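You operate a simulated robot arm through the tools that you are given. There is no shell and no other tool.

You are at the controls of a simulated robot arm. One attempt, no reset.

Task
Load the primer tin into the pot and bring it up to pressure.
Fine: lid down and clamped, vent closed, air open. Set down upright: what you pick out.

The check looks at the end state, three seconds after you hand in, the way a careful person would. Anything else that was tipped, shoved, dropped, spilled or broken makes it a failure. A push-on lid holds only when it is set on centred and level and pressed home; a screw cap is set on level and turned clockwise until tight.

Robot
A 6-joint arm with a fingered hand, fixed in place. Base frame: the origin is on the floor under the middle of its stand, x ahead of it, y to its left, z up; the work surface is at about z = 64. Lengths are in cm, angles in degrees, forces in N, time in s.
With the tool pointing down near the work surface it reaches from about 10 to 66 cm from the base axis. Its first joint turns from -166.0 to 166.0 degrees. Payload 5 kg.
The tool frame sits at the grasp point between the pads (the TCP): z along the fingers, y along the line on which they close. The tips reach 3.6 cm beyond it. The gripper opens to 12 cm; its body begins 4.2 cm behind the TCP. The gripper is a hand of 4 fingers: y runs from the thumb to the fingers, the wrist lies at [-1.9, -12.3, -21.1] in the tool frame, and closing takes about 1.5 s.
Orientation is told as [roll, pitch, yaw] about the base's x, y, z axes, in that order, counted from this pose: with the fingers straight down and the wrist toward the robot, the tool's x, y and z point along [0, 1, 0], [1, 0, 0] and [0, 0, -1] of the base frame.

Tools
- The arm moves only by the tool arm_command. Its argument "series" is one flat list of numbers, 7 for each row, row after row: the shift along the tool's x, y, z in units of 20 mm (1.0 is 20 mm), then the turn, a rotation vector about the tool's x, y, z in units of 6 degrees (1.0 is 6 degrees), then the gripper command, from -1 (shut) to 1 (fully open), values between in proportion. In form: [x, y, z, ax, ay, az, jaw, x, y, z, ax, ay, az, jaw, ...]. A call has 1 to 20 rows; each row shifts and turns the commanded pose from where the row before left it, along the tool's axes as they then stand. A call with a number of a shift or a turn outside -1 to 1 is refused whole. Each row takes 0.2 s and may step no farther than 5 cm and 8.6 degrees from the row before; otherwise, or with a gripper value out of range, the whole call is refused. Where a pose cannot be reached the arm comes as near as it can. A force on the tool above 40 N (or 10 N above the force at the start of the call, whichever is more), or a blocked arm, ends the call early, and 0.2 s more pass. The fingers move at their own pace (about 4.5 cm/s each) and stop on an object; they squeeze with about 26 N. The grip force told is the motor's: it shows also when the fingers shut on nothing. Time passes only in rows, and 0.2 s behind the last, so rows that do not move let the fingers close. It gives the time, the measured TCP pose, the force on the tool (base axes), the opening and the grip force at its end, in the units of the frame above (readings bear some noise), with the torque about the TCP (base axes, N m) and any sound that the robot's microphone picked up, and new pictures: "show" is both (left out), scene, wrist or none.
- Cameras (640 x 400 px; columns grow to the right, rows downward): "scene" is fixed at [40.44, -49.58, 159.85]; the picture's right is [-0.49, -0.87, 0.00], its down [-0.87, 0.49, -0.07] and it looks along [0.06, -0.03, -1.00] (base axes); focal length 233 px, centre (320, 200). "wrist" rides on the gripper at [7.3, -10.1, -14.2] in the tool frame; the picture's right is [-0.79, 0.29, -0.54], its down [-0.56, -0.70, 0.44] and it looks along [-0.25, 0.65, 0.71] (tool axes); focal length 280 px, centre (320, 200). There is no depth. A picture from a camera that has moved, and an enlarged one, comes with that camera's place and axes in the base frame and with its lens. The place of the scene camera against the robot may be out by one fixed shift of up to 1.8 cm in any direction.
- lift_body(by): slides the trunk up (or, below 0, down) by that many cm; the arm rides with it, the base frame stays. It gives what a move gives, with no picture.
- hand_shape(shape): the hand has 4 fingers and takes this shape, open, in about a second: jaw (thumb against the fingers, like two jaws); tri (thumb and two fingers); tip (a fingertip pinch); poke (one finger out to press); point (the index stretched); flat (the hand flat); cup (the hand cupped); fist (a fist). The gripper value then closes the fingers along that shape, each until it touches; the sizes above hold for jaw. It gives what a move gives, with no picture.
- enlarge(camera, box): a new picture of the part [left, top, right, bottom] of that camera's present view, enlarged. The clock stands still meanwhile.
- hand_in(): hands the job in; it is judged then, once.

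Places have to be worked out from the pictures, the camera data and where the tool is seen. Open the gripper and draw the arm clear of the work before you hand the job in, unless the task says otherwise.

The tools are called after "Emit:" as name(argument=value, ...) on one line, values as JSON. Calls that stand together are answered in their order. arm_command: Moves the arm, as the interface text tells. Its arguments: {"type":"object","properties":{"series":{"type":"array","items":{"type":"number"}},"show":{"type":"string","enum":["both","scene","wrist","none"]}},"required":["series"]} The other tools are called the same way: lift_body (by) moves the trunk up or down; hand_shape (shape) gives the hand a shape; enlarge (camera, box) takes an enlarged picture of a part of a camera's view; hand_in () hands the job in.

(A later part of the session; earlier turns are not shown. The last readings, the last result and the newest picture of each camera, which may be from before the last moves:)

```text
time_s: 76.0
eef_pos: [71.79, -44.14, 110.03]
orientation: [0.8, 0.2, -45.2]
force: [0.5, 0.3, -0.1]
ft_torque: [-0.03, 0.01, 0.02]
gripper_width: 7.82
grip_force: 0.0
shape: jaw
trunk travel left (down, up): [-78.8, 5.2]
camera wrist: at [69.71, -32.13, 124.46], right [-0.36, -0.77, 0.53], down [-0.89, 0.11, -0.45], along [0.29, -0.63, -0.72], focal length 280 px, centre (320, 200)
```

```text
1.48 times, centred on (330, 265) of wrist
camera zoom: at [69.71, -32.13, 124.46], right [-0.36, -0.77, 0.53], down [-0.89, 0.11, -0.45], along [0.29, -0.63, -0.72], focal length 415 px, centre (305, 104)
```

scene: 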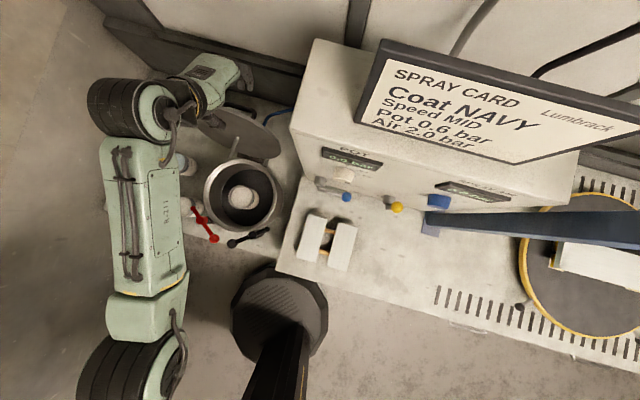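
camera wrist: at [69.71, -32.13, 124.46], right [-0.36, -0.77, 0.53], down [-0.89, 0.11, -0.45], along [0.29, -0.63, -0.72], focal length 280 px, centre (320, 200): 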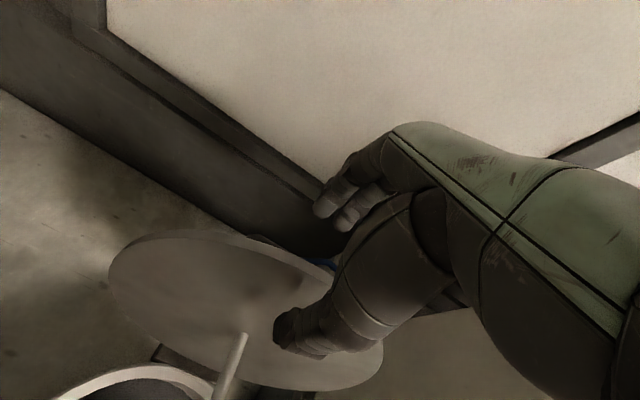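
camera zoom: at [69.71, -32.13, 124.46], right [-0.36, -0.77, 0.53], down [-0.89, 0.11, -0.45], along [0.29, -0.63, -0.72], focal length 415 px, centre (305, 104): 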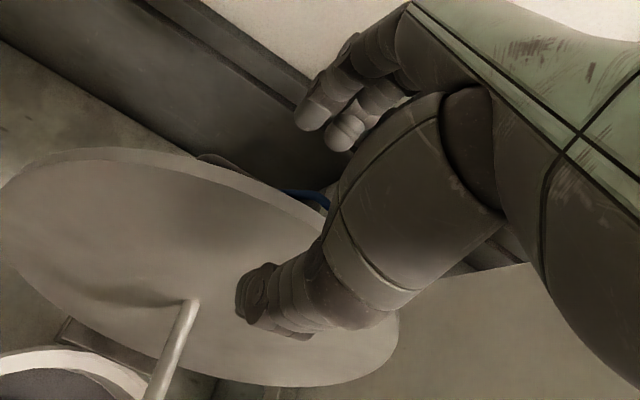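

The edge is straddled. I narrow the opening to about 5 cm, then pull toward the robot by 6 cm, watching the lid's response.

Emit:
arm_command(series=[0, 0, 0, 0, 0, 0, -0.17, 0, 0, 0, 0, 0, 0, -0.17, 0, 0, 0, 0, 0, 0, -0.17, 0, 0, 0, 0, 0, 0, -0.17, 0, -0.6, 0, 0, 0, 0, -0.17, 0, -0.6, 0, 0, 0, 0, -0.17, 0, -0.6, 0, 0, 0, 0, -0.17, 0, -0.6, 0, 0, 0, 0, -0.17, 0, -0.6, 0, 0, 0, 0, -0.17], show="both")

Emit:
enlarge(camera="scene", box=[150, 60, 310, 220])

Emit:
enlarge(camera="wrist", box=[180, 130, 480, 400])

```text
time_s: 78.0
eef_pos: [67.62, -39.84, 110.21]
orientation: [0.8, 0.2, -45.2]
force: [0.3, 0.2, -0.1]
ft_torque: [0.02, -0.03, -0.02]
gripper_width: 5.02
grip_force: 0.0
shape: jaw
trunk travel left (down, up): [-78.8, 5.2]
camera wrist: at [65.42, -27.81, 124.49], right [-0.36, -0.77, 0.53], down [-0.89, 0.11, -0.45], along [0.29, -0.63, -0.72], focal length 280 px, centre (320, 200)
```

scene: 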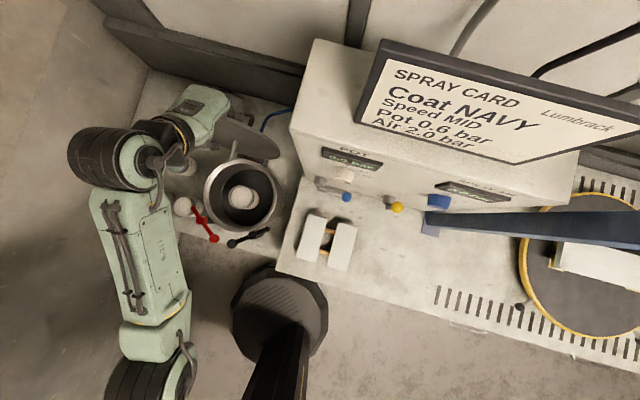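
wrist: 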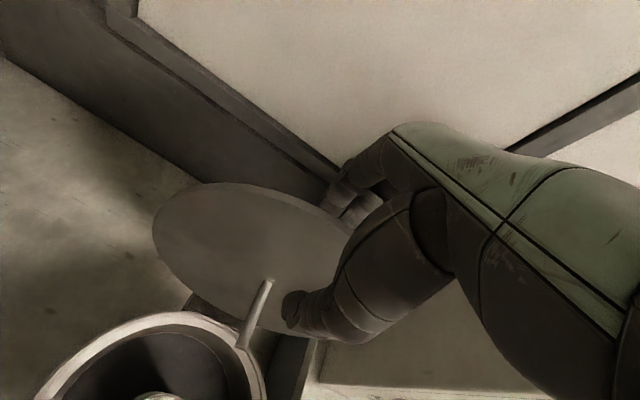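

```text
2.50 times, centred on (230, 140) of scene
camera zoom: at [40.44, -49.58, 159.85], right [-0.49, -0.87, 0.0], down [-0.87, 0.49, -0.07], along [0.06, -0.03, -1.0], focal length 582 px, centre (545, 350)
```

zoom: 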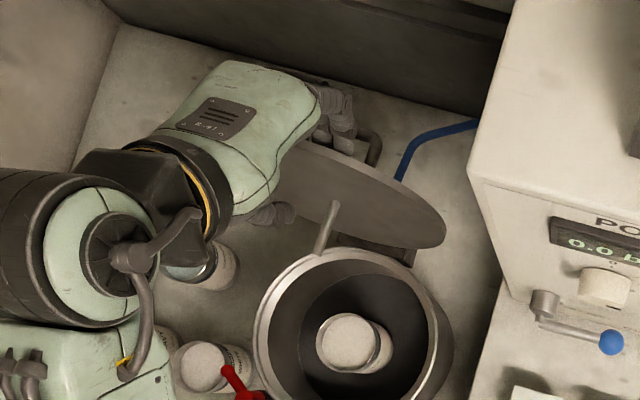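

```text
1.48 times, centred on (330, 265) of wrist
camera zoom: at [65.42, -27.81, 124.49], right [-0.36, -0.77, 0.53], down [-0.89, 0.11, -0.45], along [0.29, -0.63, -0.72], focal length 415 px, centre (305, 104)
```

zoom: 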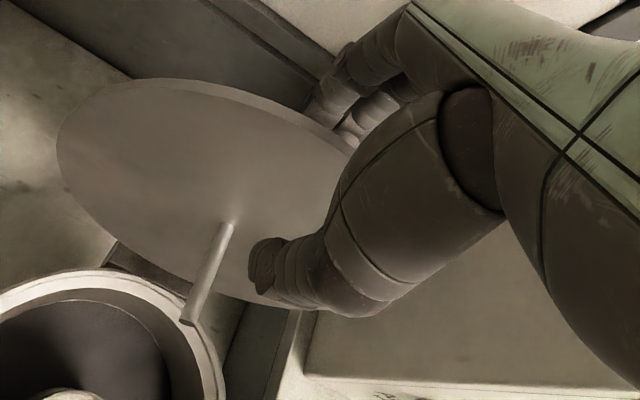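

The fingers hook behind the lid's edge and it has begun to rotate with almost no force. Pulling another 5 cm.

Emit:
arm_command(series=[0, -0.5, 0, 0, 0, 0, -0.17, 0, -0.5, 0, 0, 0, 0, -0.17, 0, -0.5, 0, 0, 0, 0, -0.17, 0, -0.5, 0, 0, 0, 0, -0.17, 0, -0.5, 0, 0, 0, 0, -0.17], show="both")

Emit:
enlarge(camera="scene", box=[150, 60, 310, 220])

Emit:
enlarge(camera="wrist", box=[180, 130, 480, 400])

```text
time_s: 79.2
eef_pos: [64.1, -36.39, 110.11]
orientation: [0.6, 0.2, -45.3]
force: [-0.8, 1.4, -2.1]
ft_torque: [-0.01, -0.04, 0.02]
gripper_width: 5.04
grip_force: 0.1
shape: jaw
trunk travel left (down, up): [-78.8, 5.2]
camera wrist: at [61.91, -24.26, 124.44], right [-0.36, -0.77, 0.53], down [-0.89, 0.11, -0.45], along [0.29, -0.63, -0.72], focal length 280 px, centre (320, 200)
```

scene: 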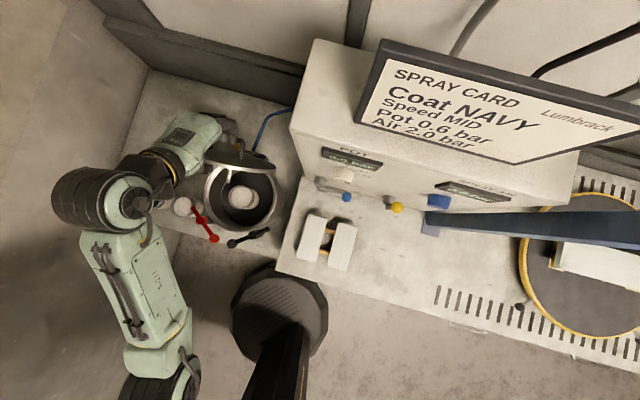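
wrist: 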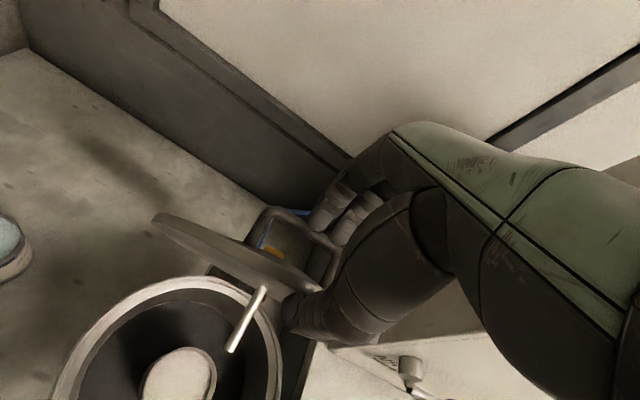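

```text
2.50 times, centred on (230, 140) of scene
camera zoom: at [40.44, -49.58, 159.85], right [-0.49, -0.87, 0.0], down [-0.87, 0.49, -0.07], along [0.06, -0.03, -1.0], focal length 582 px, centre (545, 350)
```

zoom: 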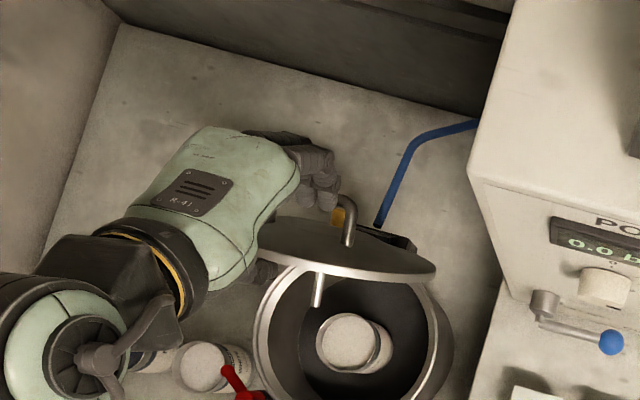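

```text
1.48 times, centred on (330, 265) of wrist
camera zoom: at [61.91, -24.26, 124.44], right [-0.36, -0.77, 0.53], down [-0.89, 0.11, -0.45], along [0.29, -0.63, -0.72], focal length 415 px, centre (305, 104)
```

zoom: 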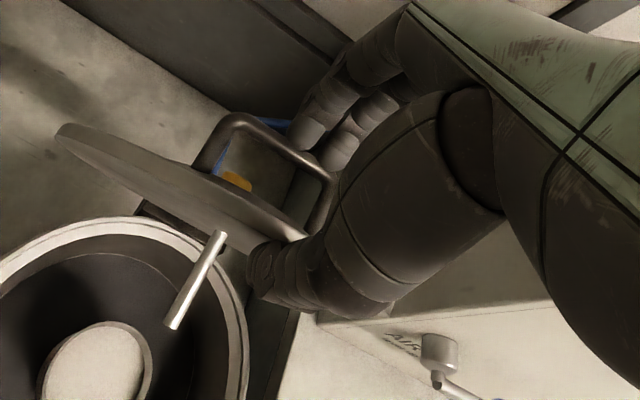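

The lid passed vertical and now leans lightly on the thumb (about 1.5 N), as intended. I open the hand slowly to full width: the thumb lets the lid down to ~67° while the fingers pass over the handle bar.

Emit:
arm_command(series=[0, 0, 0, 0, 0, 0, 0.0, 0, 0, 0, 0, 0, 0, 0.15, 0, 0, 0, 0, 0, 0, 0.3, 0, 0, 0, 0, 0, 0, 0.45, 0, 0, 0, 0, 0, 0, 0.6, 0, 0, 0, 0, 0, 0, 0.75, 0, 0, 0, 0, 0, 0, 0.9, 0, 0, 0, 0, 0, 0, 1, 0, 0, 0, 0, 0, 0, 1, 0, 0, 0, 0, 0, 0, 1], show="both")

Emit:
enlarge(camera="scene", box=[150, 60, 310, 220])

Emit:
enlarge(camera="wrist", box=[180, 130, 480, 400])

```text
time_s: 81.4
eef_pos: [64.02, -36.33, 110.07]
orientation: [0.7, 0.1, -45.1]
force: [-0.4, 0.1, 0.5]
ft_torque: [0.01, 0.03, 0.03]
gripper_width: 11.99
grip_force: 0.0
shape: jaw
trunk travel left (down, up): [-78.8, 5.2]
camera wrist: at [61.95, -24.31, 124.45], right [-0.36, -0.77, 0.53], down [-0.89, 0.11, -0.45], along [0.29, -0.63, -0.72], focal length 280 px, centre (320, 200)
```

scene: 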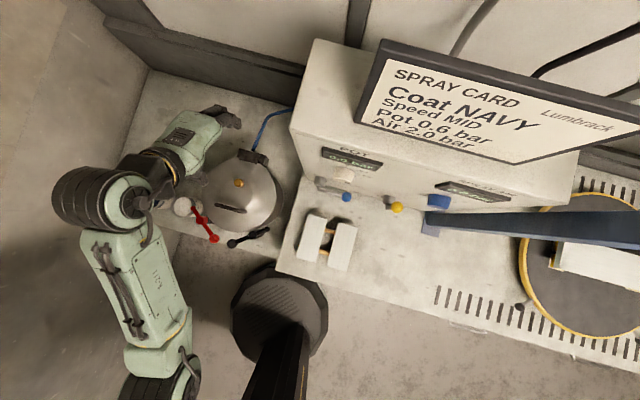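
wrist: 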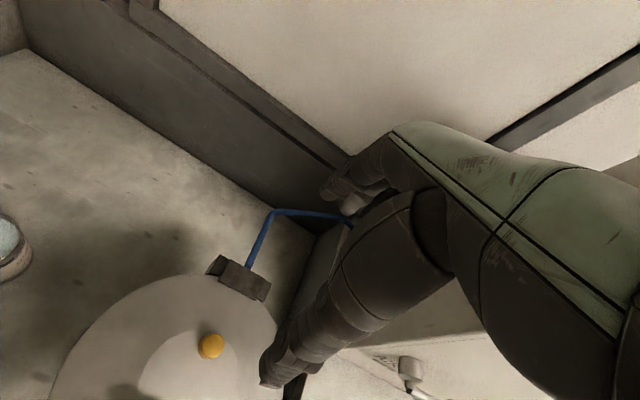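

```text
2.50 times, centred on (230, 140) of scene
camera zoom: at [40.44, -49.58, 159.85], right [-0.49, -0.87, 0.0], down [-0.87, 0.49, -0.07], along [0.06, -0.03, -1.0], focal length 582 px, centre (545, 350)
```

zoom: 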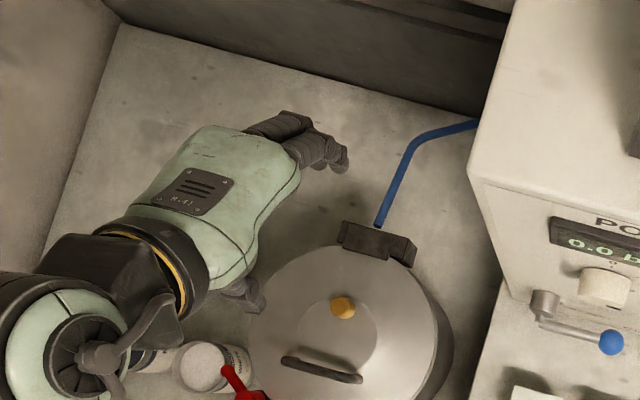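

```text
1.48 times, centred on (330, 265) of wrist
camera zoom: at [61.95, -24.31, 124.45], right [-0.36, -0.77, 0.53], down [-0.89, 0.11, -0.45], along [0.29, -0.63, -0.72], focal length 415 px, centre (305, 104)
```

zoom: 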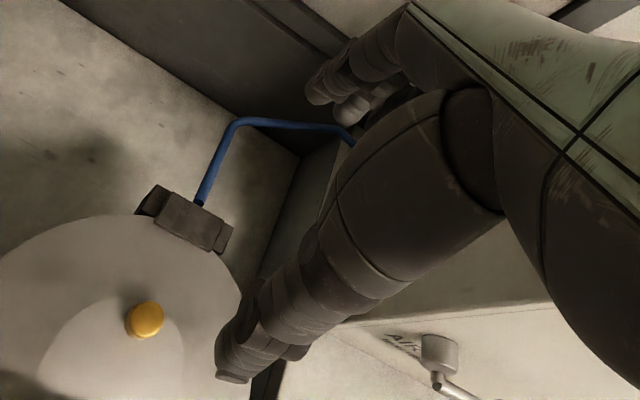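

The lid slipped off the thumb and swung shut – it now looks down on the pot, with the handle in front and a yellow relief knob on top. I raise the hand, draw back and inspect whether it seats flush.

Emit:
arm_command(series=[0, 0, -0.8, 0, 0, 0, 1, 0, 0, -0.8, 0, 0, 0, 1, 0, -1, 0, 0, 0, 0, 1, 0, -1, 0, 0, 0, 0, 1, 0, -1, 0, 0, 0, 0, 1, 0, -1, 0, 0, 0, 0, 1, 0, -1, 0, 0, 0, 0, 1], show="both")

Emit:
enlarge(camera="scene", box=[180, 120, 300, 270])

Emit:
enlarge(camera="wrist", box=[60, 150, 360, 400])

```text
time_s: 83.0
eef_pos: [56.92, -29.24, 113.49]
orientation: [0.6, 0.1, -45.2]
force: [0.4, 0.6, 0.8]
ft_torque: [-0.02, -0.02, 0.0]
gripper_width: 11.98
grip_force: 0.2
shape: jaw
trunk travel left (down, up): [-78.8, 5.2]
camera wrist: at [54.78, -17.17, 127.76], right [-0.36, -0.77, 0.53], down [-0.89, 0.11, -0.45], along [0.29, -0.63, -0.72], focal length 280 px, centre (320, 200)
```

scene: 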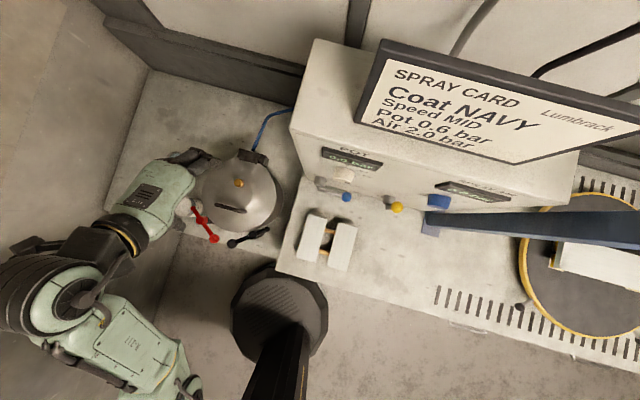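
wrist: 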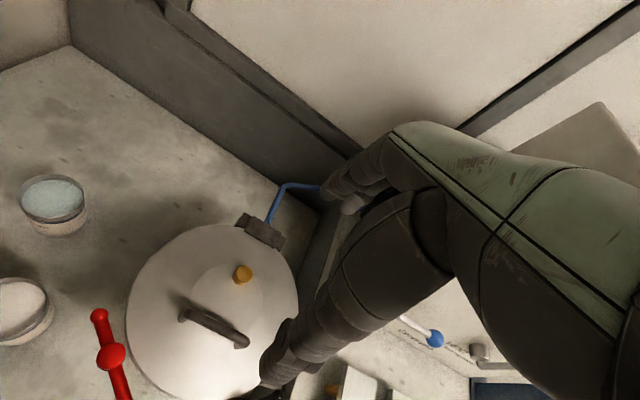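

```text
2.67 times, centred on (240, 195) of scene
camera zoom: at [40.44, -49.58, 159.85], right [-0.49, -0.87, 0.0], down [-0.87, 0.49, -0.07], along [0.06, -0.03, -1.0], focal length 621 px, centre (533, 213)
```

zoom: 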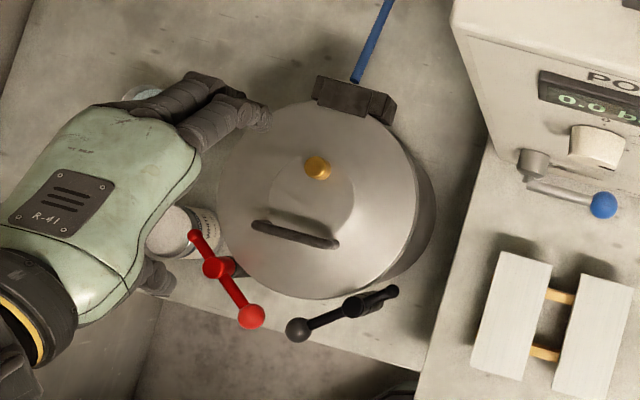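

```text
1.60 times, centred on (210, 275) of wrist
camera zoom: at [54.78, -17.17, 127.76], right [-0.36, -0.77, 0.53], down [-0.89, 0.11, -0.45], along [0.29, -0.63, -0.72], focal length 449 px, centre (496, 80)
```

zoom: 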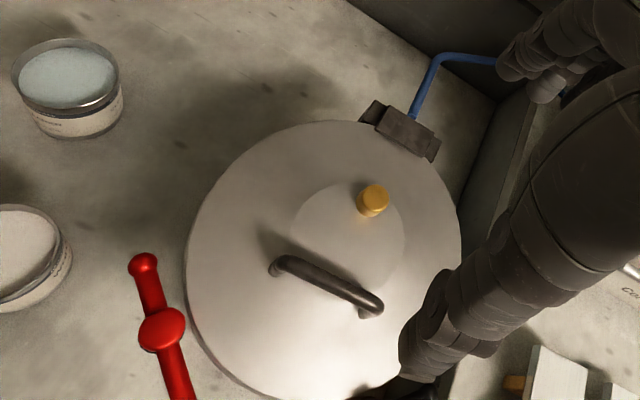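

The lid looks closed and level (its outline matches a flat lid at z ≈ 84). Next the clamps: I shape the hand to "poke" while high up and look at where the finger tip sits.

Emit:
hand_shape(shape="poke")

Emit:
arm_command(series=[0, 0, 0, 0, 0, 0, 1], show="both")

Emit:
enlarge(camera="scene", box=[60, 110, 280, 290])

```text
time_s: 83.9
eef_pos: [57.01, -29.38, 113.41]
orientation: [0.7, 0.3, -45.2]
force: [0.3, -0.1, 0.0]
ft_torque: [-0.02, 0.01, 0.02]
gripper_width: 0.01
grip_force: 0.0
shape: poke
trunk travel left (down, up): [-78.8, 5.2]
```

```text
time_s: 84.3
eef_pos: [57.01, -29.33, 113.35]
orientation: [0.7, 0.2, -45.2]
force: [-0.1, -0.1, 0.2]
ft_torque: [0.01, 0.01, 0.04]
gripper_width: 0.0
grip_force: 0.0
shape: poke
trunk travel left (down, up): [-78.8, 5.2]
camera wrist: at [54.85, -17.25, 127.72], right [-0.36, -0.77, 0.53], down [-0.89, 0.11, -0.45], along [0.29, -0.63, -0.72], focal length 280 px, centre (320, 200)
```

scene: 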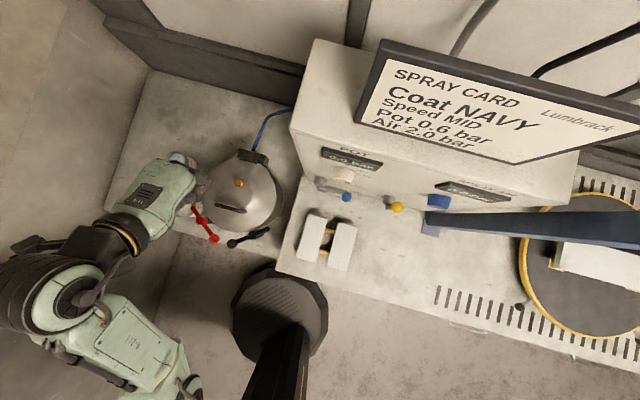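
wrist: 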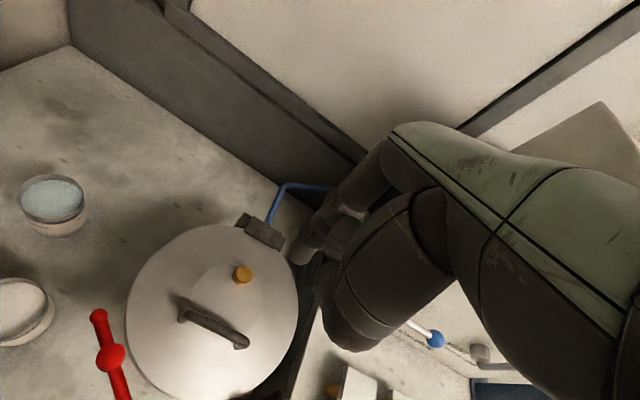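

```text
2.22 times, centred on (170, 200) of scene
camera zoom: at [40.44, -49.58, 159.85], right [-0.49, -0.87, 0.0], down [-0.87, 0.49, -0.07], along [0.06, -0.03, -1.0], focal length 517 px, centre (653, 200)
```

zoom: 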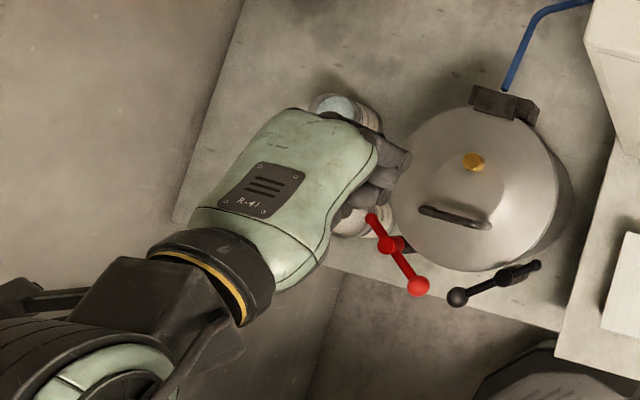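

Emit:
enlarge(camera="wrist", box=[240, 120, 480, 370])

Emit:
enlarge(camera="scene", box=[150, 130, 230, 220])

```text
1.60 times, centred on (360, 245) of wrist
camera zoom: at [54.85, -17.25, 127.72], right [-0.36, -0.77, 0.53], down [-0.89, 0.11, -0.45], along [0.29, -0.63, -0.72], focal length 449 px, centre (256, 128)
```

zoom: 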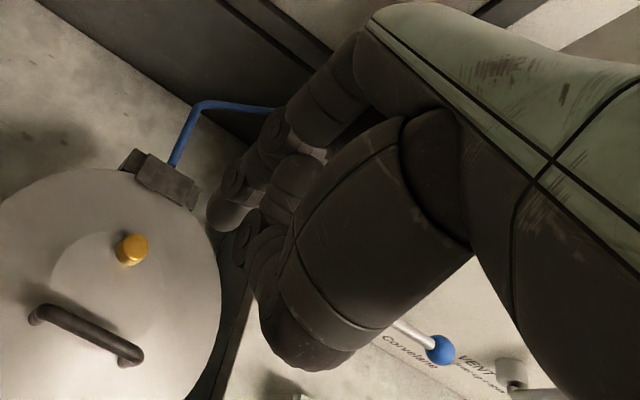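

```text
4.44 times, centred on (190, 175) of scene
camera zoom: at [40.44, -49.58, 159.85], right [-0.49, -0.87, 0.0], down [-0.87, 0.49, -0.07], along [0.06, -0.03, -1.0], focal length 1034 px, centre (898, 311)
```

zoom: 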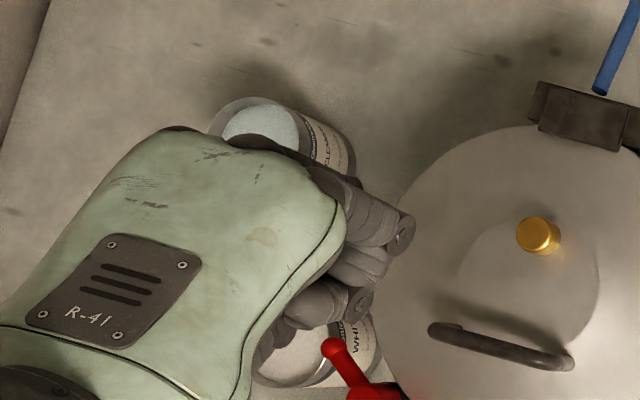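

The extended finger's tip lies near tool [0.6, 0, 3.6]. I move it high above the gap between the two lever balls (≈ (47.8, -20.1)).

Emit:
arm_command(series=[-0.04, -0.93, 0, 0, 0, 0, 1, -0.04, -0.93, 0, 0, 0, 0, 1, -0.04, -0.93, 0, 0, 0, 0, 1, -0.04, -0.93, 0, 0, 0, 0, 1, -0.04, -0.93, 0, 0, 0, 0, 1, -0.04, -0.93, 0, 0, 0, 0, 1, -0.04, -0.93, 0, 0, 0, 0, 1, 0, 0, 1, 0, 0, 0, 1, 0, 0, 1, 0, 0, 0, 1, 0, 0, 1, 0, 0, 0, 1, 0, 0, 1, 0, 0, 0, 1, 0, 0, 1, 0, 0, 0, 1], show="both")

Emit:
enlarge(camera="wrist", box=[60, 100, 440, 400])

Emit:
enlarge(camera="scene", box=[150, 150, 290, 270])

```text
time_s: 86.9
eef_pos: [47.5, -20.31, 103.32]
orientation: [0.7, 0.1, -45.1]
force: [0.0, 0.1, -0.7]
ft_torque: [0.01, 0.04, 0.0]
gripper_width: 0.01
grip_force: 0.0
shape: poke
trunk travel left (down, up): [-78.8, 5.2]
camera wrist: at [45.33, -8.3, 117.73], right [-0.36, -0.77, 0.53], down [-0.89, 0.11, -0.45], along [0.29, -0.63, -0.72], focal length 280 px, centre (320, 200)
```

scene: 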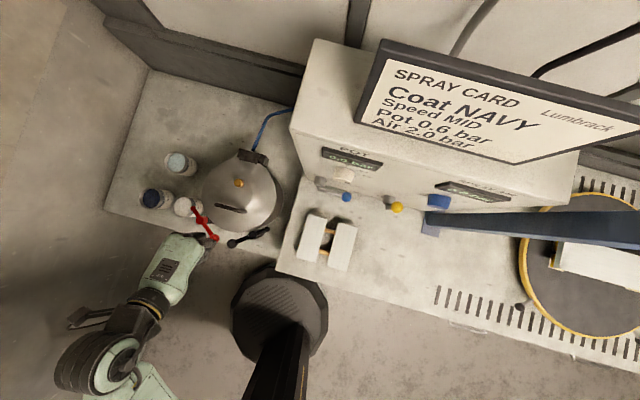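
wrist: 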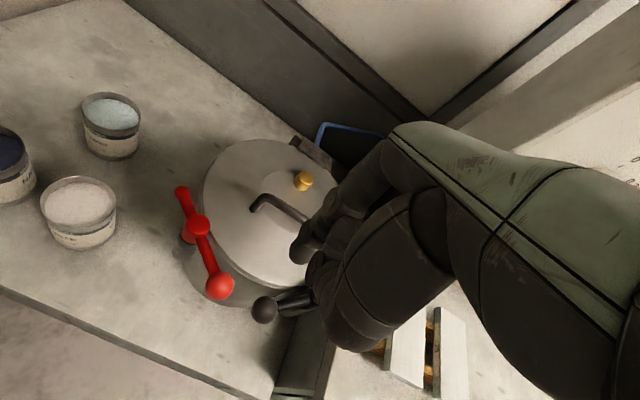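

```text
1.33 times, centred on (250, 250) of wrist
camera zoom: at [45.33, -8.3, 117.73], right [-0.36, -0.77, 0.53], down [-0.89, 0.11, -0.45], along [0.29, -0.63, -0.72], focal length 374 px, centre (413, 133)
```

zoom: 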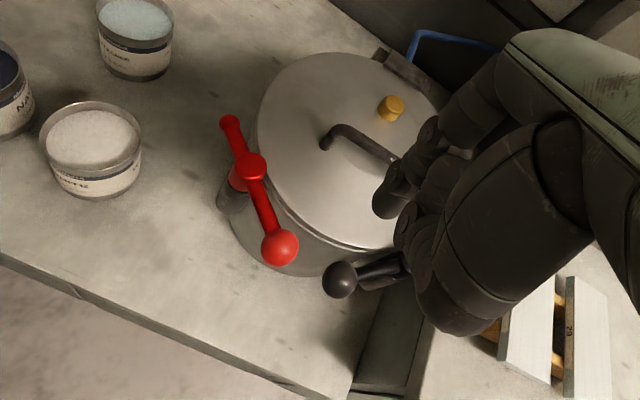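

```text
3.33 times, centred on (220, 210) of scene
camera zoom: at [40.44, -49.58, 159.85], right [-0.49, -0.87, 0.0], down [-0.87, 0.49, -0.07], along [0.06, -0.03, -1.0], focal length 776 px, centre (653, 167)
```

zoom: 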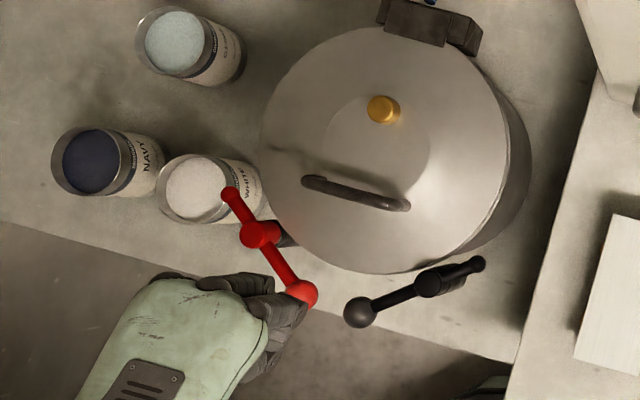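

From here the lid is clearly seated flush on the pot, and ball/hub positions are confirmed. I look at the finger ends more closely before going down.

Emit:
enlarge(camera="wrist", box=[260, 140, 420, 360])

Emit:
enlarge(camera="scene", box=[160, 200, 260, 270])

```text
1.82 times, centred on (340, 250) of wrist
camera zoom: at [45.33, -8.3, 117.73], right [-0.36, -0.77, 0.53], down [-0.89, 0.11, -0.45], along [0.29, -0.63, -0.72], focal length 510 px, centre (284, 109)
```

zoom: 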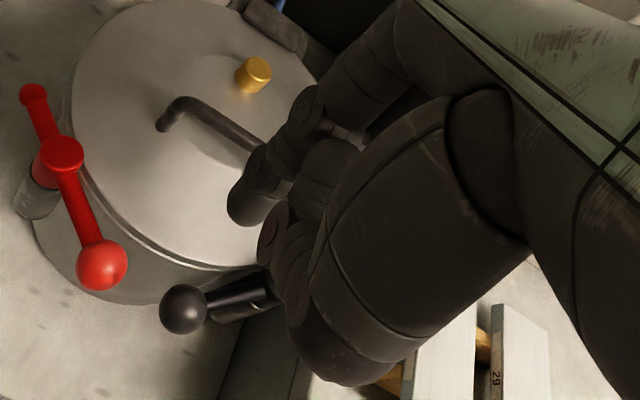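

```text
5.71 times, centred on (210, 235) of scene
camera zoom: at [40.44, -49.58, 159.85], right [-0.49, -0.87, 0.0], down [-0.87, 0.49, -0.07], along [0.06, -0.03, -1.0], focal length 1330 px, centre (949, 0)
```

zoom: 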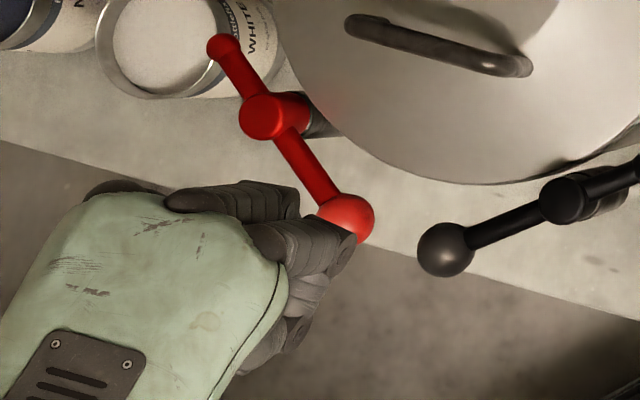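

The index tip sticks out ~3 cm below the curled fingers. I'll enter on the lid side of the red rod at about (52.4, -20), where there is more room, and go down to tip z ≈ 86.5 first.

Emit:
arm_command(series=[0.7, 0.78, 0, 0, 0, 0, 1, 0.7, 0.78, 0, 0, 0, 0, 1, 0, 0, 1, 0, 0, 0, 1, 0, 0, 1, 0, 0, 0, 1, 0, 0, 1, 0, 0, 0, 1, 0, 0, 1, 0, 0, 0, 1, 0, 0, 1, 0, 0, 0, 1, 0, 0, 0.8, 0, 0, 0, 1], show="both")

Emit:
enlarge(camera="wrist", box=[140, 100, 440, 360])

Emit:
enlarge(camera="scene", box=[160, 180, 260, 260])

```text
time_s: 88.7
eef_pos: [51.67, -20.47, 91.75]
orientation: [0.7, 0.1, -45.3]
force: [-0.1, -0.4, -0.5]
ft_torque: [0.03, -0.01, 0.03]
gripper_width: 0.0
grip_force: 0.2
shape: poke
trunk travel left (down, up): [-78.8, 5.2]
camera wrist: at [49.62, -8.41, 106.12], right [-0.36, -0.77, 0.53], down [-0.89, 0.11, -0.45], along [0.29, -0.63, -0.72], focal length 280 px, centre (320, 200)
```

scene: 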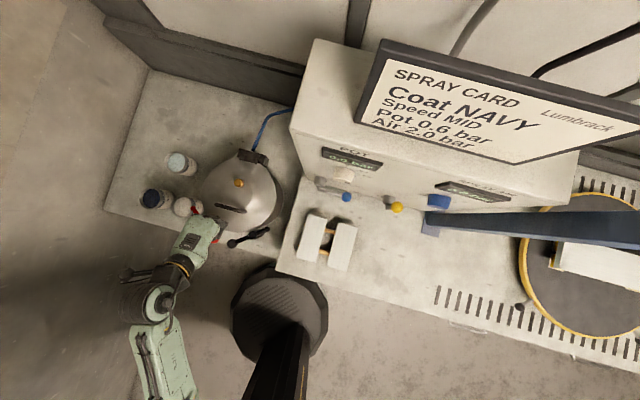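
wrist: 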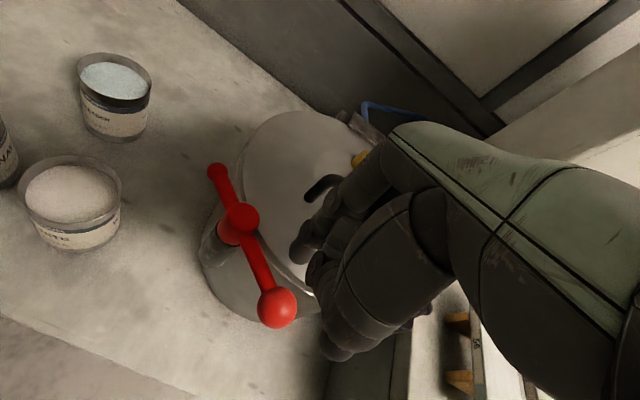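

```text
1.54 times, centred on (290, 230) of wrist
camera zoom: at [49.62, -8.41, 106.12], right [-0.36, -0.77, 0.53], down [-0.89, 0.11, -0.45], along [0.29, -0.63, -0.72], focal length 431 px, centre (366, 154)
```

zoom: 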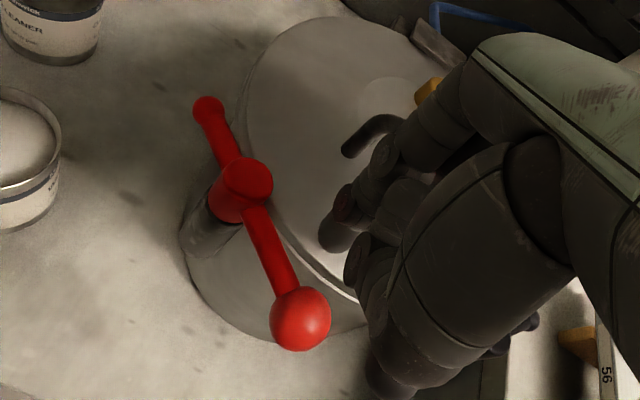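

```text
5.00 times, centred on (210, 220) of scene
camera zoom: at [40.44, -49.58, 159.85], right [-0.49, -0.87, 0.0], down [-0.87, 0.49, -0.07], along [0.06, -0.03, -1.0], focal length 1164 px, centre (870, 100)
```

zoom: 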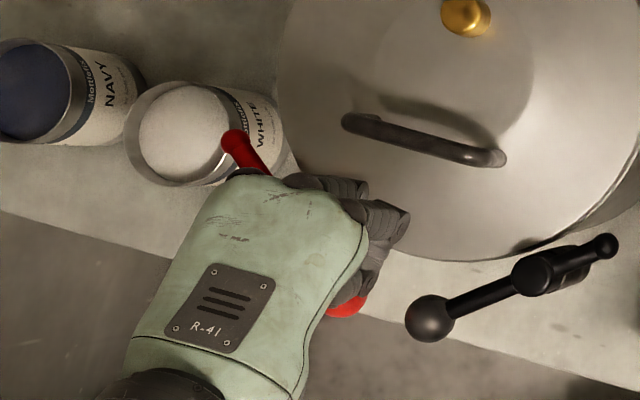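

The tip is over the spot between rod and handle, (52.5, -19.7). Lowering it 2.4 cm beside the red rod and starting the push.

Emit:
arm_command(series=[0, 0, 0.6, 0, 0, 0, 1, 0, 0, 0.6, 0, 0, 0, 1, 0.41, -0.49, 0, 0, 0, 0, 1, 0.41, -0.49, 0, 0, 0, 0, 1], show="both")

Emit:
enlarge(camera="wrist", box=[140, 100, 440, 360])

```text
time_s: 89.7
eef_pos: [51.46, -17.91, 89.5]
orientation: [0.8, 0.2, -45.2]
force: [0.8, -2.4, 0.0]
ft_torque: [-0.1, -0.03, 0.0]
gripper_width: 0.0
grip_force: 0.0
shape: poke
trunk travel left (down, up): [-78.8, 5.2]
camera wrist: at [49.41, -5.8, 103.8], right [-0.36, -0.77, 0.53], down [-0.89, 0.11, -0.45], along [0.29, -0.63, -0.72], focal length 280 px, centre (320, 200)
```

scene: 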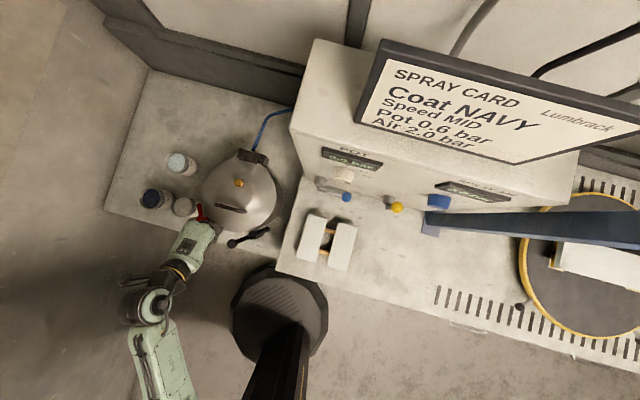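
wrist: 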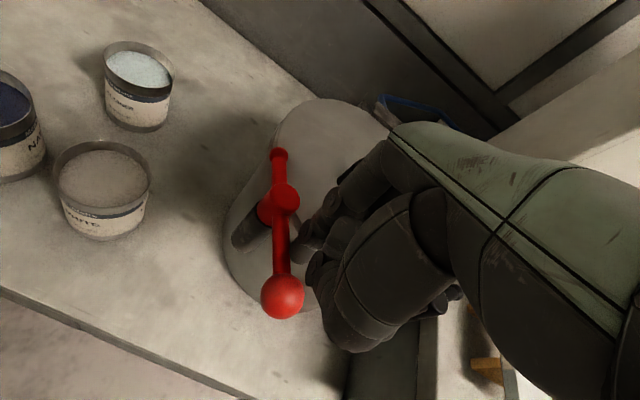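

```text
1.54 times, centred on (290, 230) of wrist
camera zoom: at [49.41, -5.8, 103.8], right [-0.36, -0.77, 0.53], down [-0.89, 0.11, -0.45], along [0.29, -0.63, -0.72], focal length 431 px, centre (366, 154)
```

zoom: 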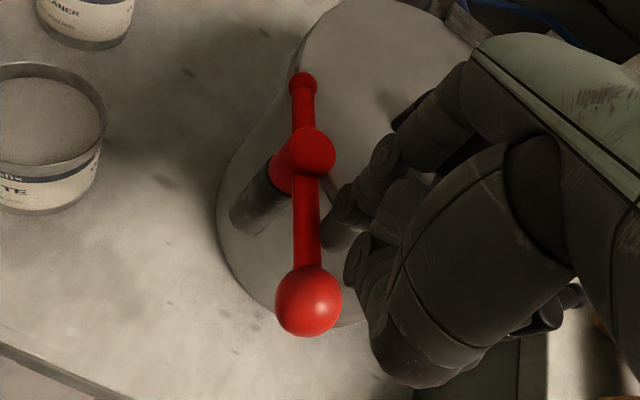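

The red clamp is turning with only ~2.5 N; its small end is coming over the lid. Continuing along the arc.

Emit:
arm_command(series=[0.33, -0.26, 0, 0, 0, 0, 1, 0.33, -0.26, 0, 0, 0, 0, 1, 0.4, -0.09, 0, 0, 0, 0, 1, 0.4, -0.09, 0, 0, 0, 0, 1], show="both")

Emit:
enlarge(camera="wrist", box=[140, 100, 440, 360])

```text
time_s: 90.7
eef_pos: [52.52, -14.93, 89.5]
orientation: [0.7, 0.2, -45.2]
force: [-1.6, -1.9, 0.8]
ft_torque: [-0.02, 0.05, -0.01]
gripper_width: 0.01
grip_force: 0.0
shape: poke
trunk travel left (down, up): [-78.8, 5.2]
camera wrist: at [50.47, -2.77, 103.83], right [-0.36, -0.77, 0.53], down [-0.89, 0.11, -0.45], along [0.29, -0.63, -0.72], focal length 280 px, centre (320, 200)
```

scene: 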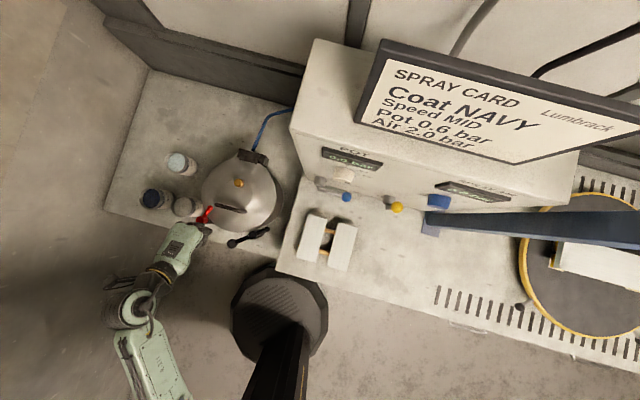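
wrist: 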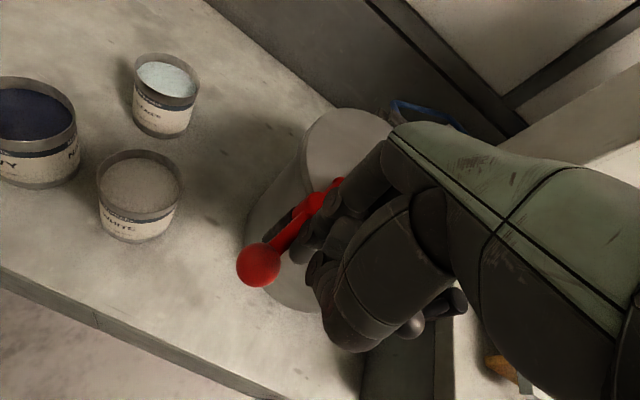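

```text
1.54 times, centred on (290, 230) of wrist
camera zoom: at [50.47, -2.77, 103.83], right [-0.36, -0.77, 0.53], down [-0.89, 0.11, -0.45], along [0.29, -0.63, -0.72], focal length 431 px, centre (366, 154)
```

zoom: 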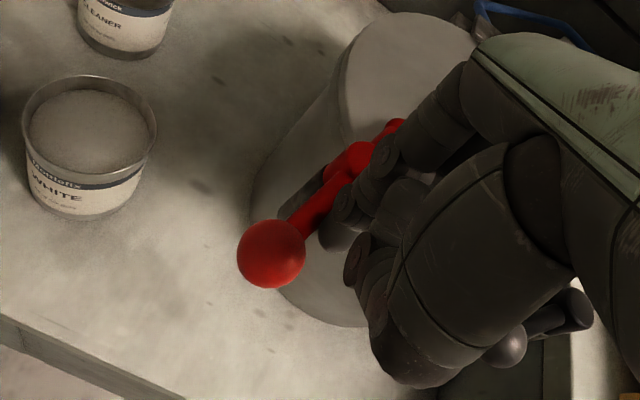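

The red lever is at about 119° of its needed ~95°. Continuing in smaller steps until it points at the lid centre or stops.

Emit:
arm_command(series=[0.41, 0.063, 0, 0, 0, 0, 1, 0.41, 0.063, 0, 0, 0, 0, 1, 0.41, 0.063, 0, 0, 0, 0, 1], show="both")

Emit:
enlarge(camera="wrist", box=[140, 100, 440, 360])

Emit:
enlarge(camera="scene", box=[160, 160, 290, 260])

```text
time_s: 91.5
eef_pos: [54.15, -13.6, 89.63]
orientation: [0.6, 0.1, -45.3]
force: [-15.5, -4.9, 4.3]
ft_torque: [-0.13, 0.42, 0.16]
gripper_width: 0.0
grip_force: 0.1
shape: poke
trunk travel left (down, up): [-78.8, 5.2]
camera wrist: at [52.09, -1.5, 103.9], right [-0.36, -0.77, 0.53], down [-0.89, 0.11, -0.45], along [0.28, -0.63, -0.72], focal length 280 px, centre (320, 200)
```

scene: 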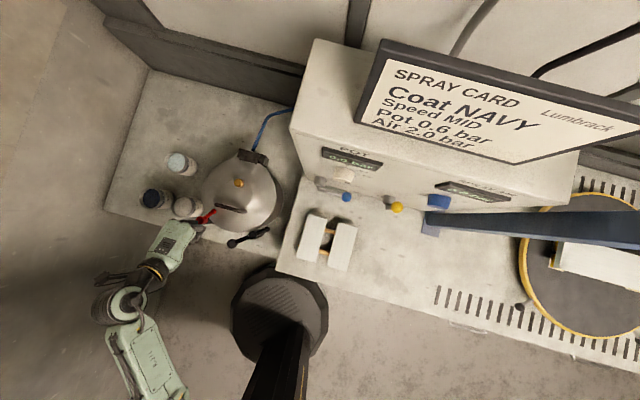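
wrist: 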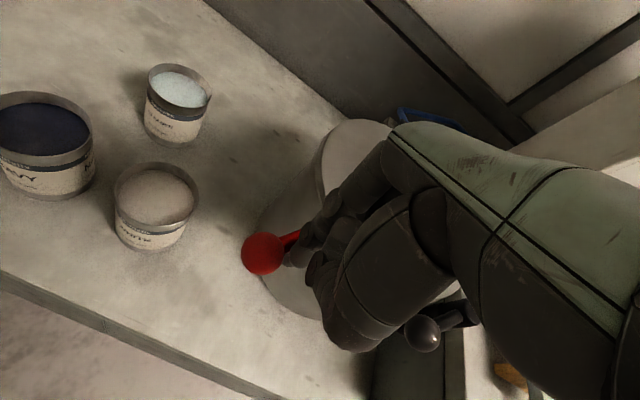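

```text
1.54 times, centred on (290, 230) of wrist
camera zoom: at [52.09, -1.5, 103.9], right [-0.36, -0.77, 0.53], down [-0.89, 0.11, -0.45], along [0.28, -0.63, -0.72], focal length 431 px, centre (366, 154)
```

zoom: 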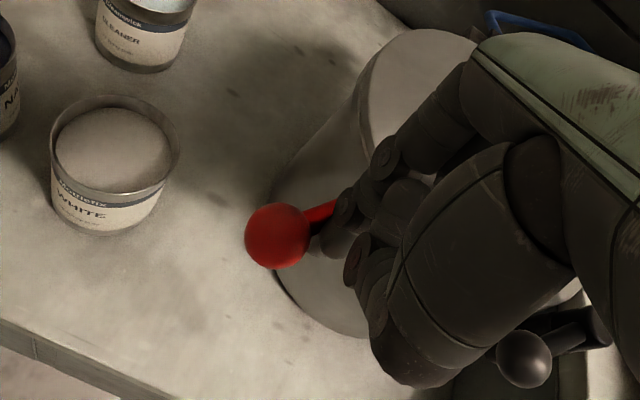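

```text
4.00 times, centred on (225, 210) of scene
camera zoom: at [40.44, -49.58, 159.85], right [-0.49, -0.87, 0.0], down [-0.87, 0.49, -0.07], along [0.06, -0.03, -1.0], focal length 931 px, centre (700, 160)
```

zoom: 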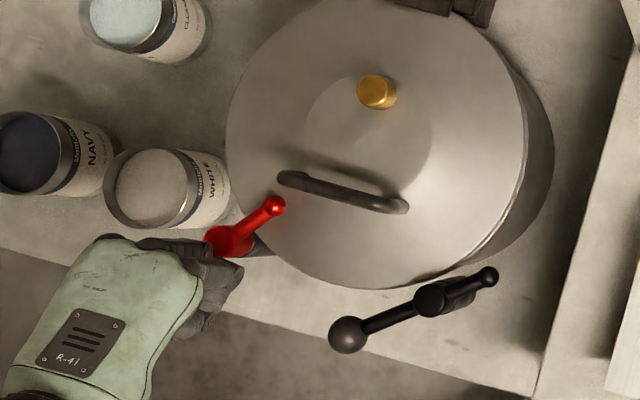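

The red lever now points radially over the lid (≈100°) and resists with ~16 N, likely its stop. One small extra push to confirm.

Emit:
arm_command(series=[0.2, 0.06, 0, 0, 0, 0, 1, 0, 0, 0, 0, 0, 0, 1], show="both")

Emit:
enlarge(camera="wrist", box=[140, 100, 440, 360])

Emit:
enlarge(camera="scene", box=[160, 160, 290, 260])

```text
time_s: 92.1
eef_pos: [54.66, -13.36, 89.66]
orientation: [0.6, 0.1, -45.3]
force: [-25.5, -12.0, 10.1]
ft_torque: [-0.19, 0.76, 0.24]
gripper_width: 0.0
grip_force: 0.2
shape: poke
trunk travel left (down, up): [-78.8, 5.2]
camera wrist: at [52.49, -1.3, 104.0], right [-0.36, -0.77, 0.53], down [-0.89, 0.11, -0.45], along [0.29, -0.63, -0.72], focal length 280 px, centre (320, 200)
```

scene: 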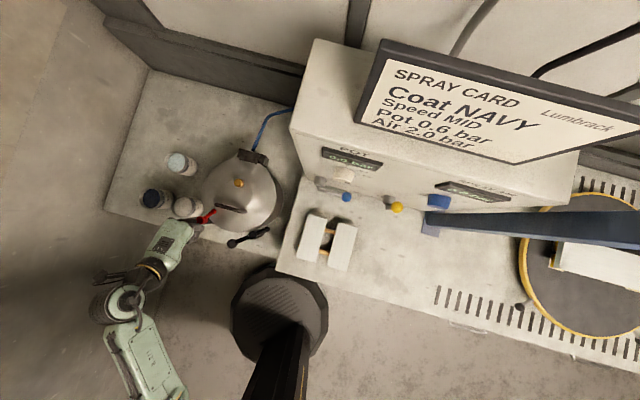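
wrist: 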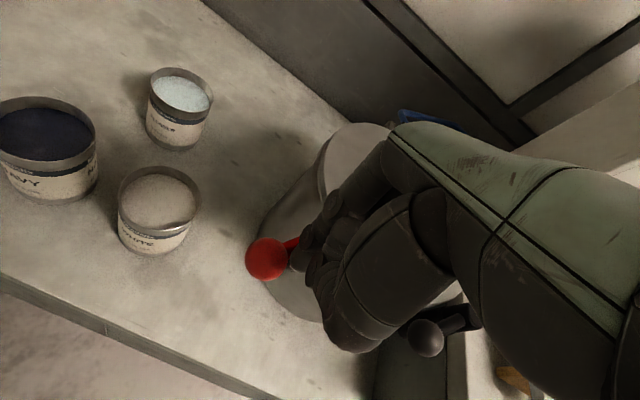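

```text
1.54 times, centred on (290, 230) of wrist
camera zoom: at [52.49, -1.3, 104.0], right [-0.36, -0.77, 0.53], down [-0.89, 0.11, -0.45], along [0.29, -0.63, -0.72], focal length 431 px, centre (366, 154)
```

zoom: 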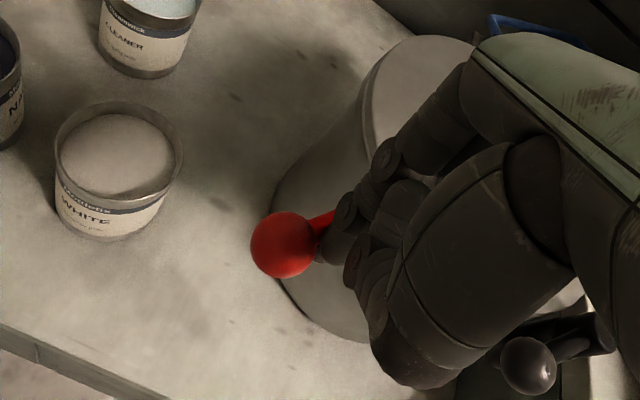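

```text
4.00 times, centred on (225, 210) of scene
camera zoom: at [40.44, -49.58, 159.85], right [-0.49, -0.87, 0.0], down [-0.87, 0.49, -0.07], along [0.06, -0.03, -1.0], focal length 931 px, centre (700, 160)
```

zoom: 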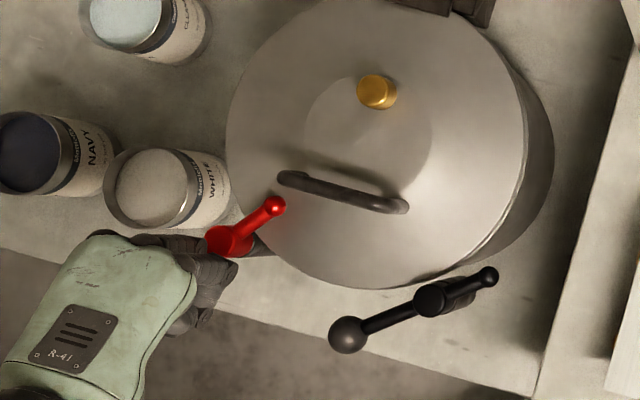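

It has reached its stop (28 N, no movement): the red clamp is on. I back the finger off and rise.

Emit:
arm_command(series=[-0.5, -0.2, 0, 0, 0, 0, 1, -0.4, -0.2, 0, 0, 0, 0, 1, 0, 0, -1, 0, 0, 0, 1, 0, 0, -1, 0, 0, 0, 1, 0, 0, -1, 0, 0, 0, 1, 0, 0, -1, 0, 0, 0, 1], show="both")

Emit:
enlarge(camera="scene", box=[160, 160, 290, 260])

```text
time_s: 93.5
eef_pos: [53.17, -13.92, 97.61]
orientation: [0.7, 0.1, -45.2]
force: [-0.8, 0.1, -0.9]
ft_torque: [-0.01, -0.02, -0.01]
gripper_width: 0.0
grip_force: 0.0
shape: poke
trunk travel left (down, up): [-78.8, 5.2]
camera wrist: at [50.94, -1.88, 111.88], right [-0.36, -0.77, 0.53], down [-0.89, 0.11, -0.45], along [0.29, -0.63, -0.72], focal length 280 px, centre (320, 200)
```

scene: 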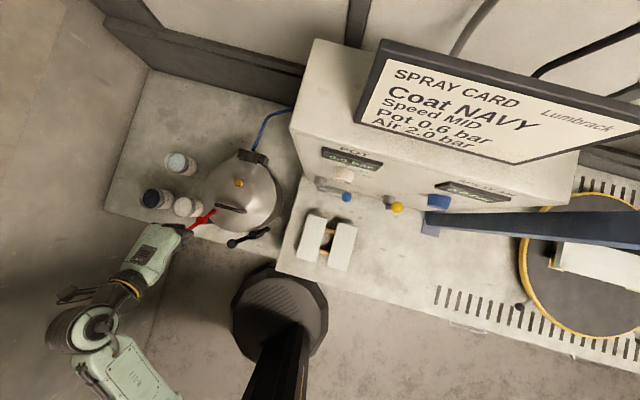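
wrist: 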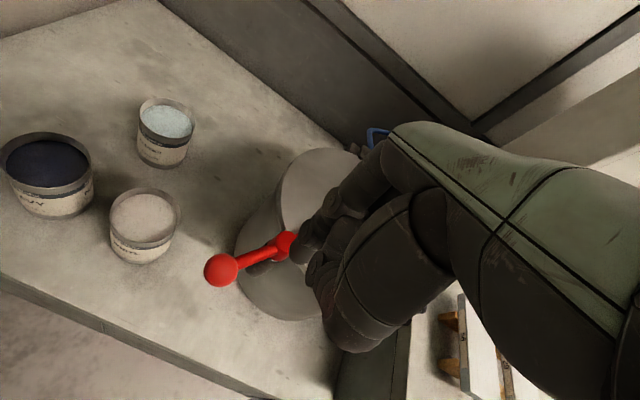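

```text
4.00 times, centred on (225, 210) of scene
camera zoom: at [40.44, -49.58, 159.85], right [-0.49, -0.87, 0.0], down [-0.87, 0.49, -0.07], along [0.06, -0.03, -1.0], focal length 931 px, centre (700, 160)
```

zoom: 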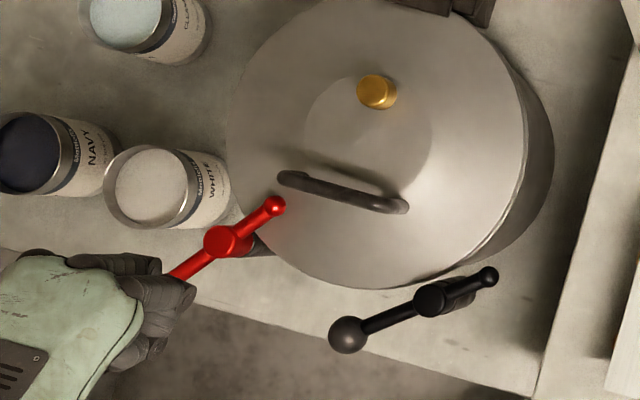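

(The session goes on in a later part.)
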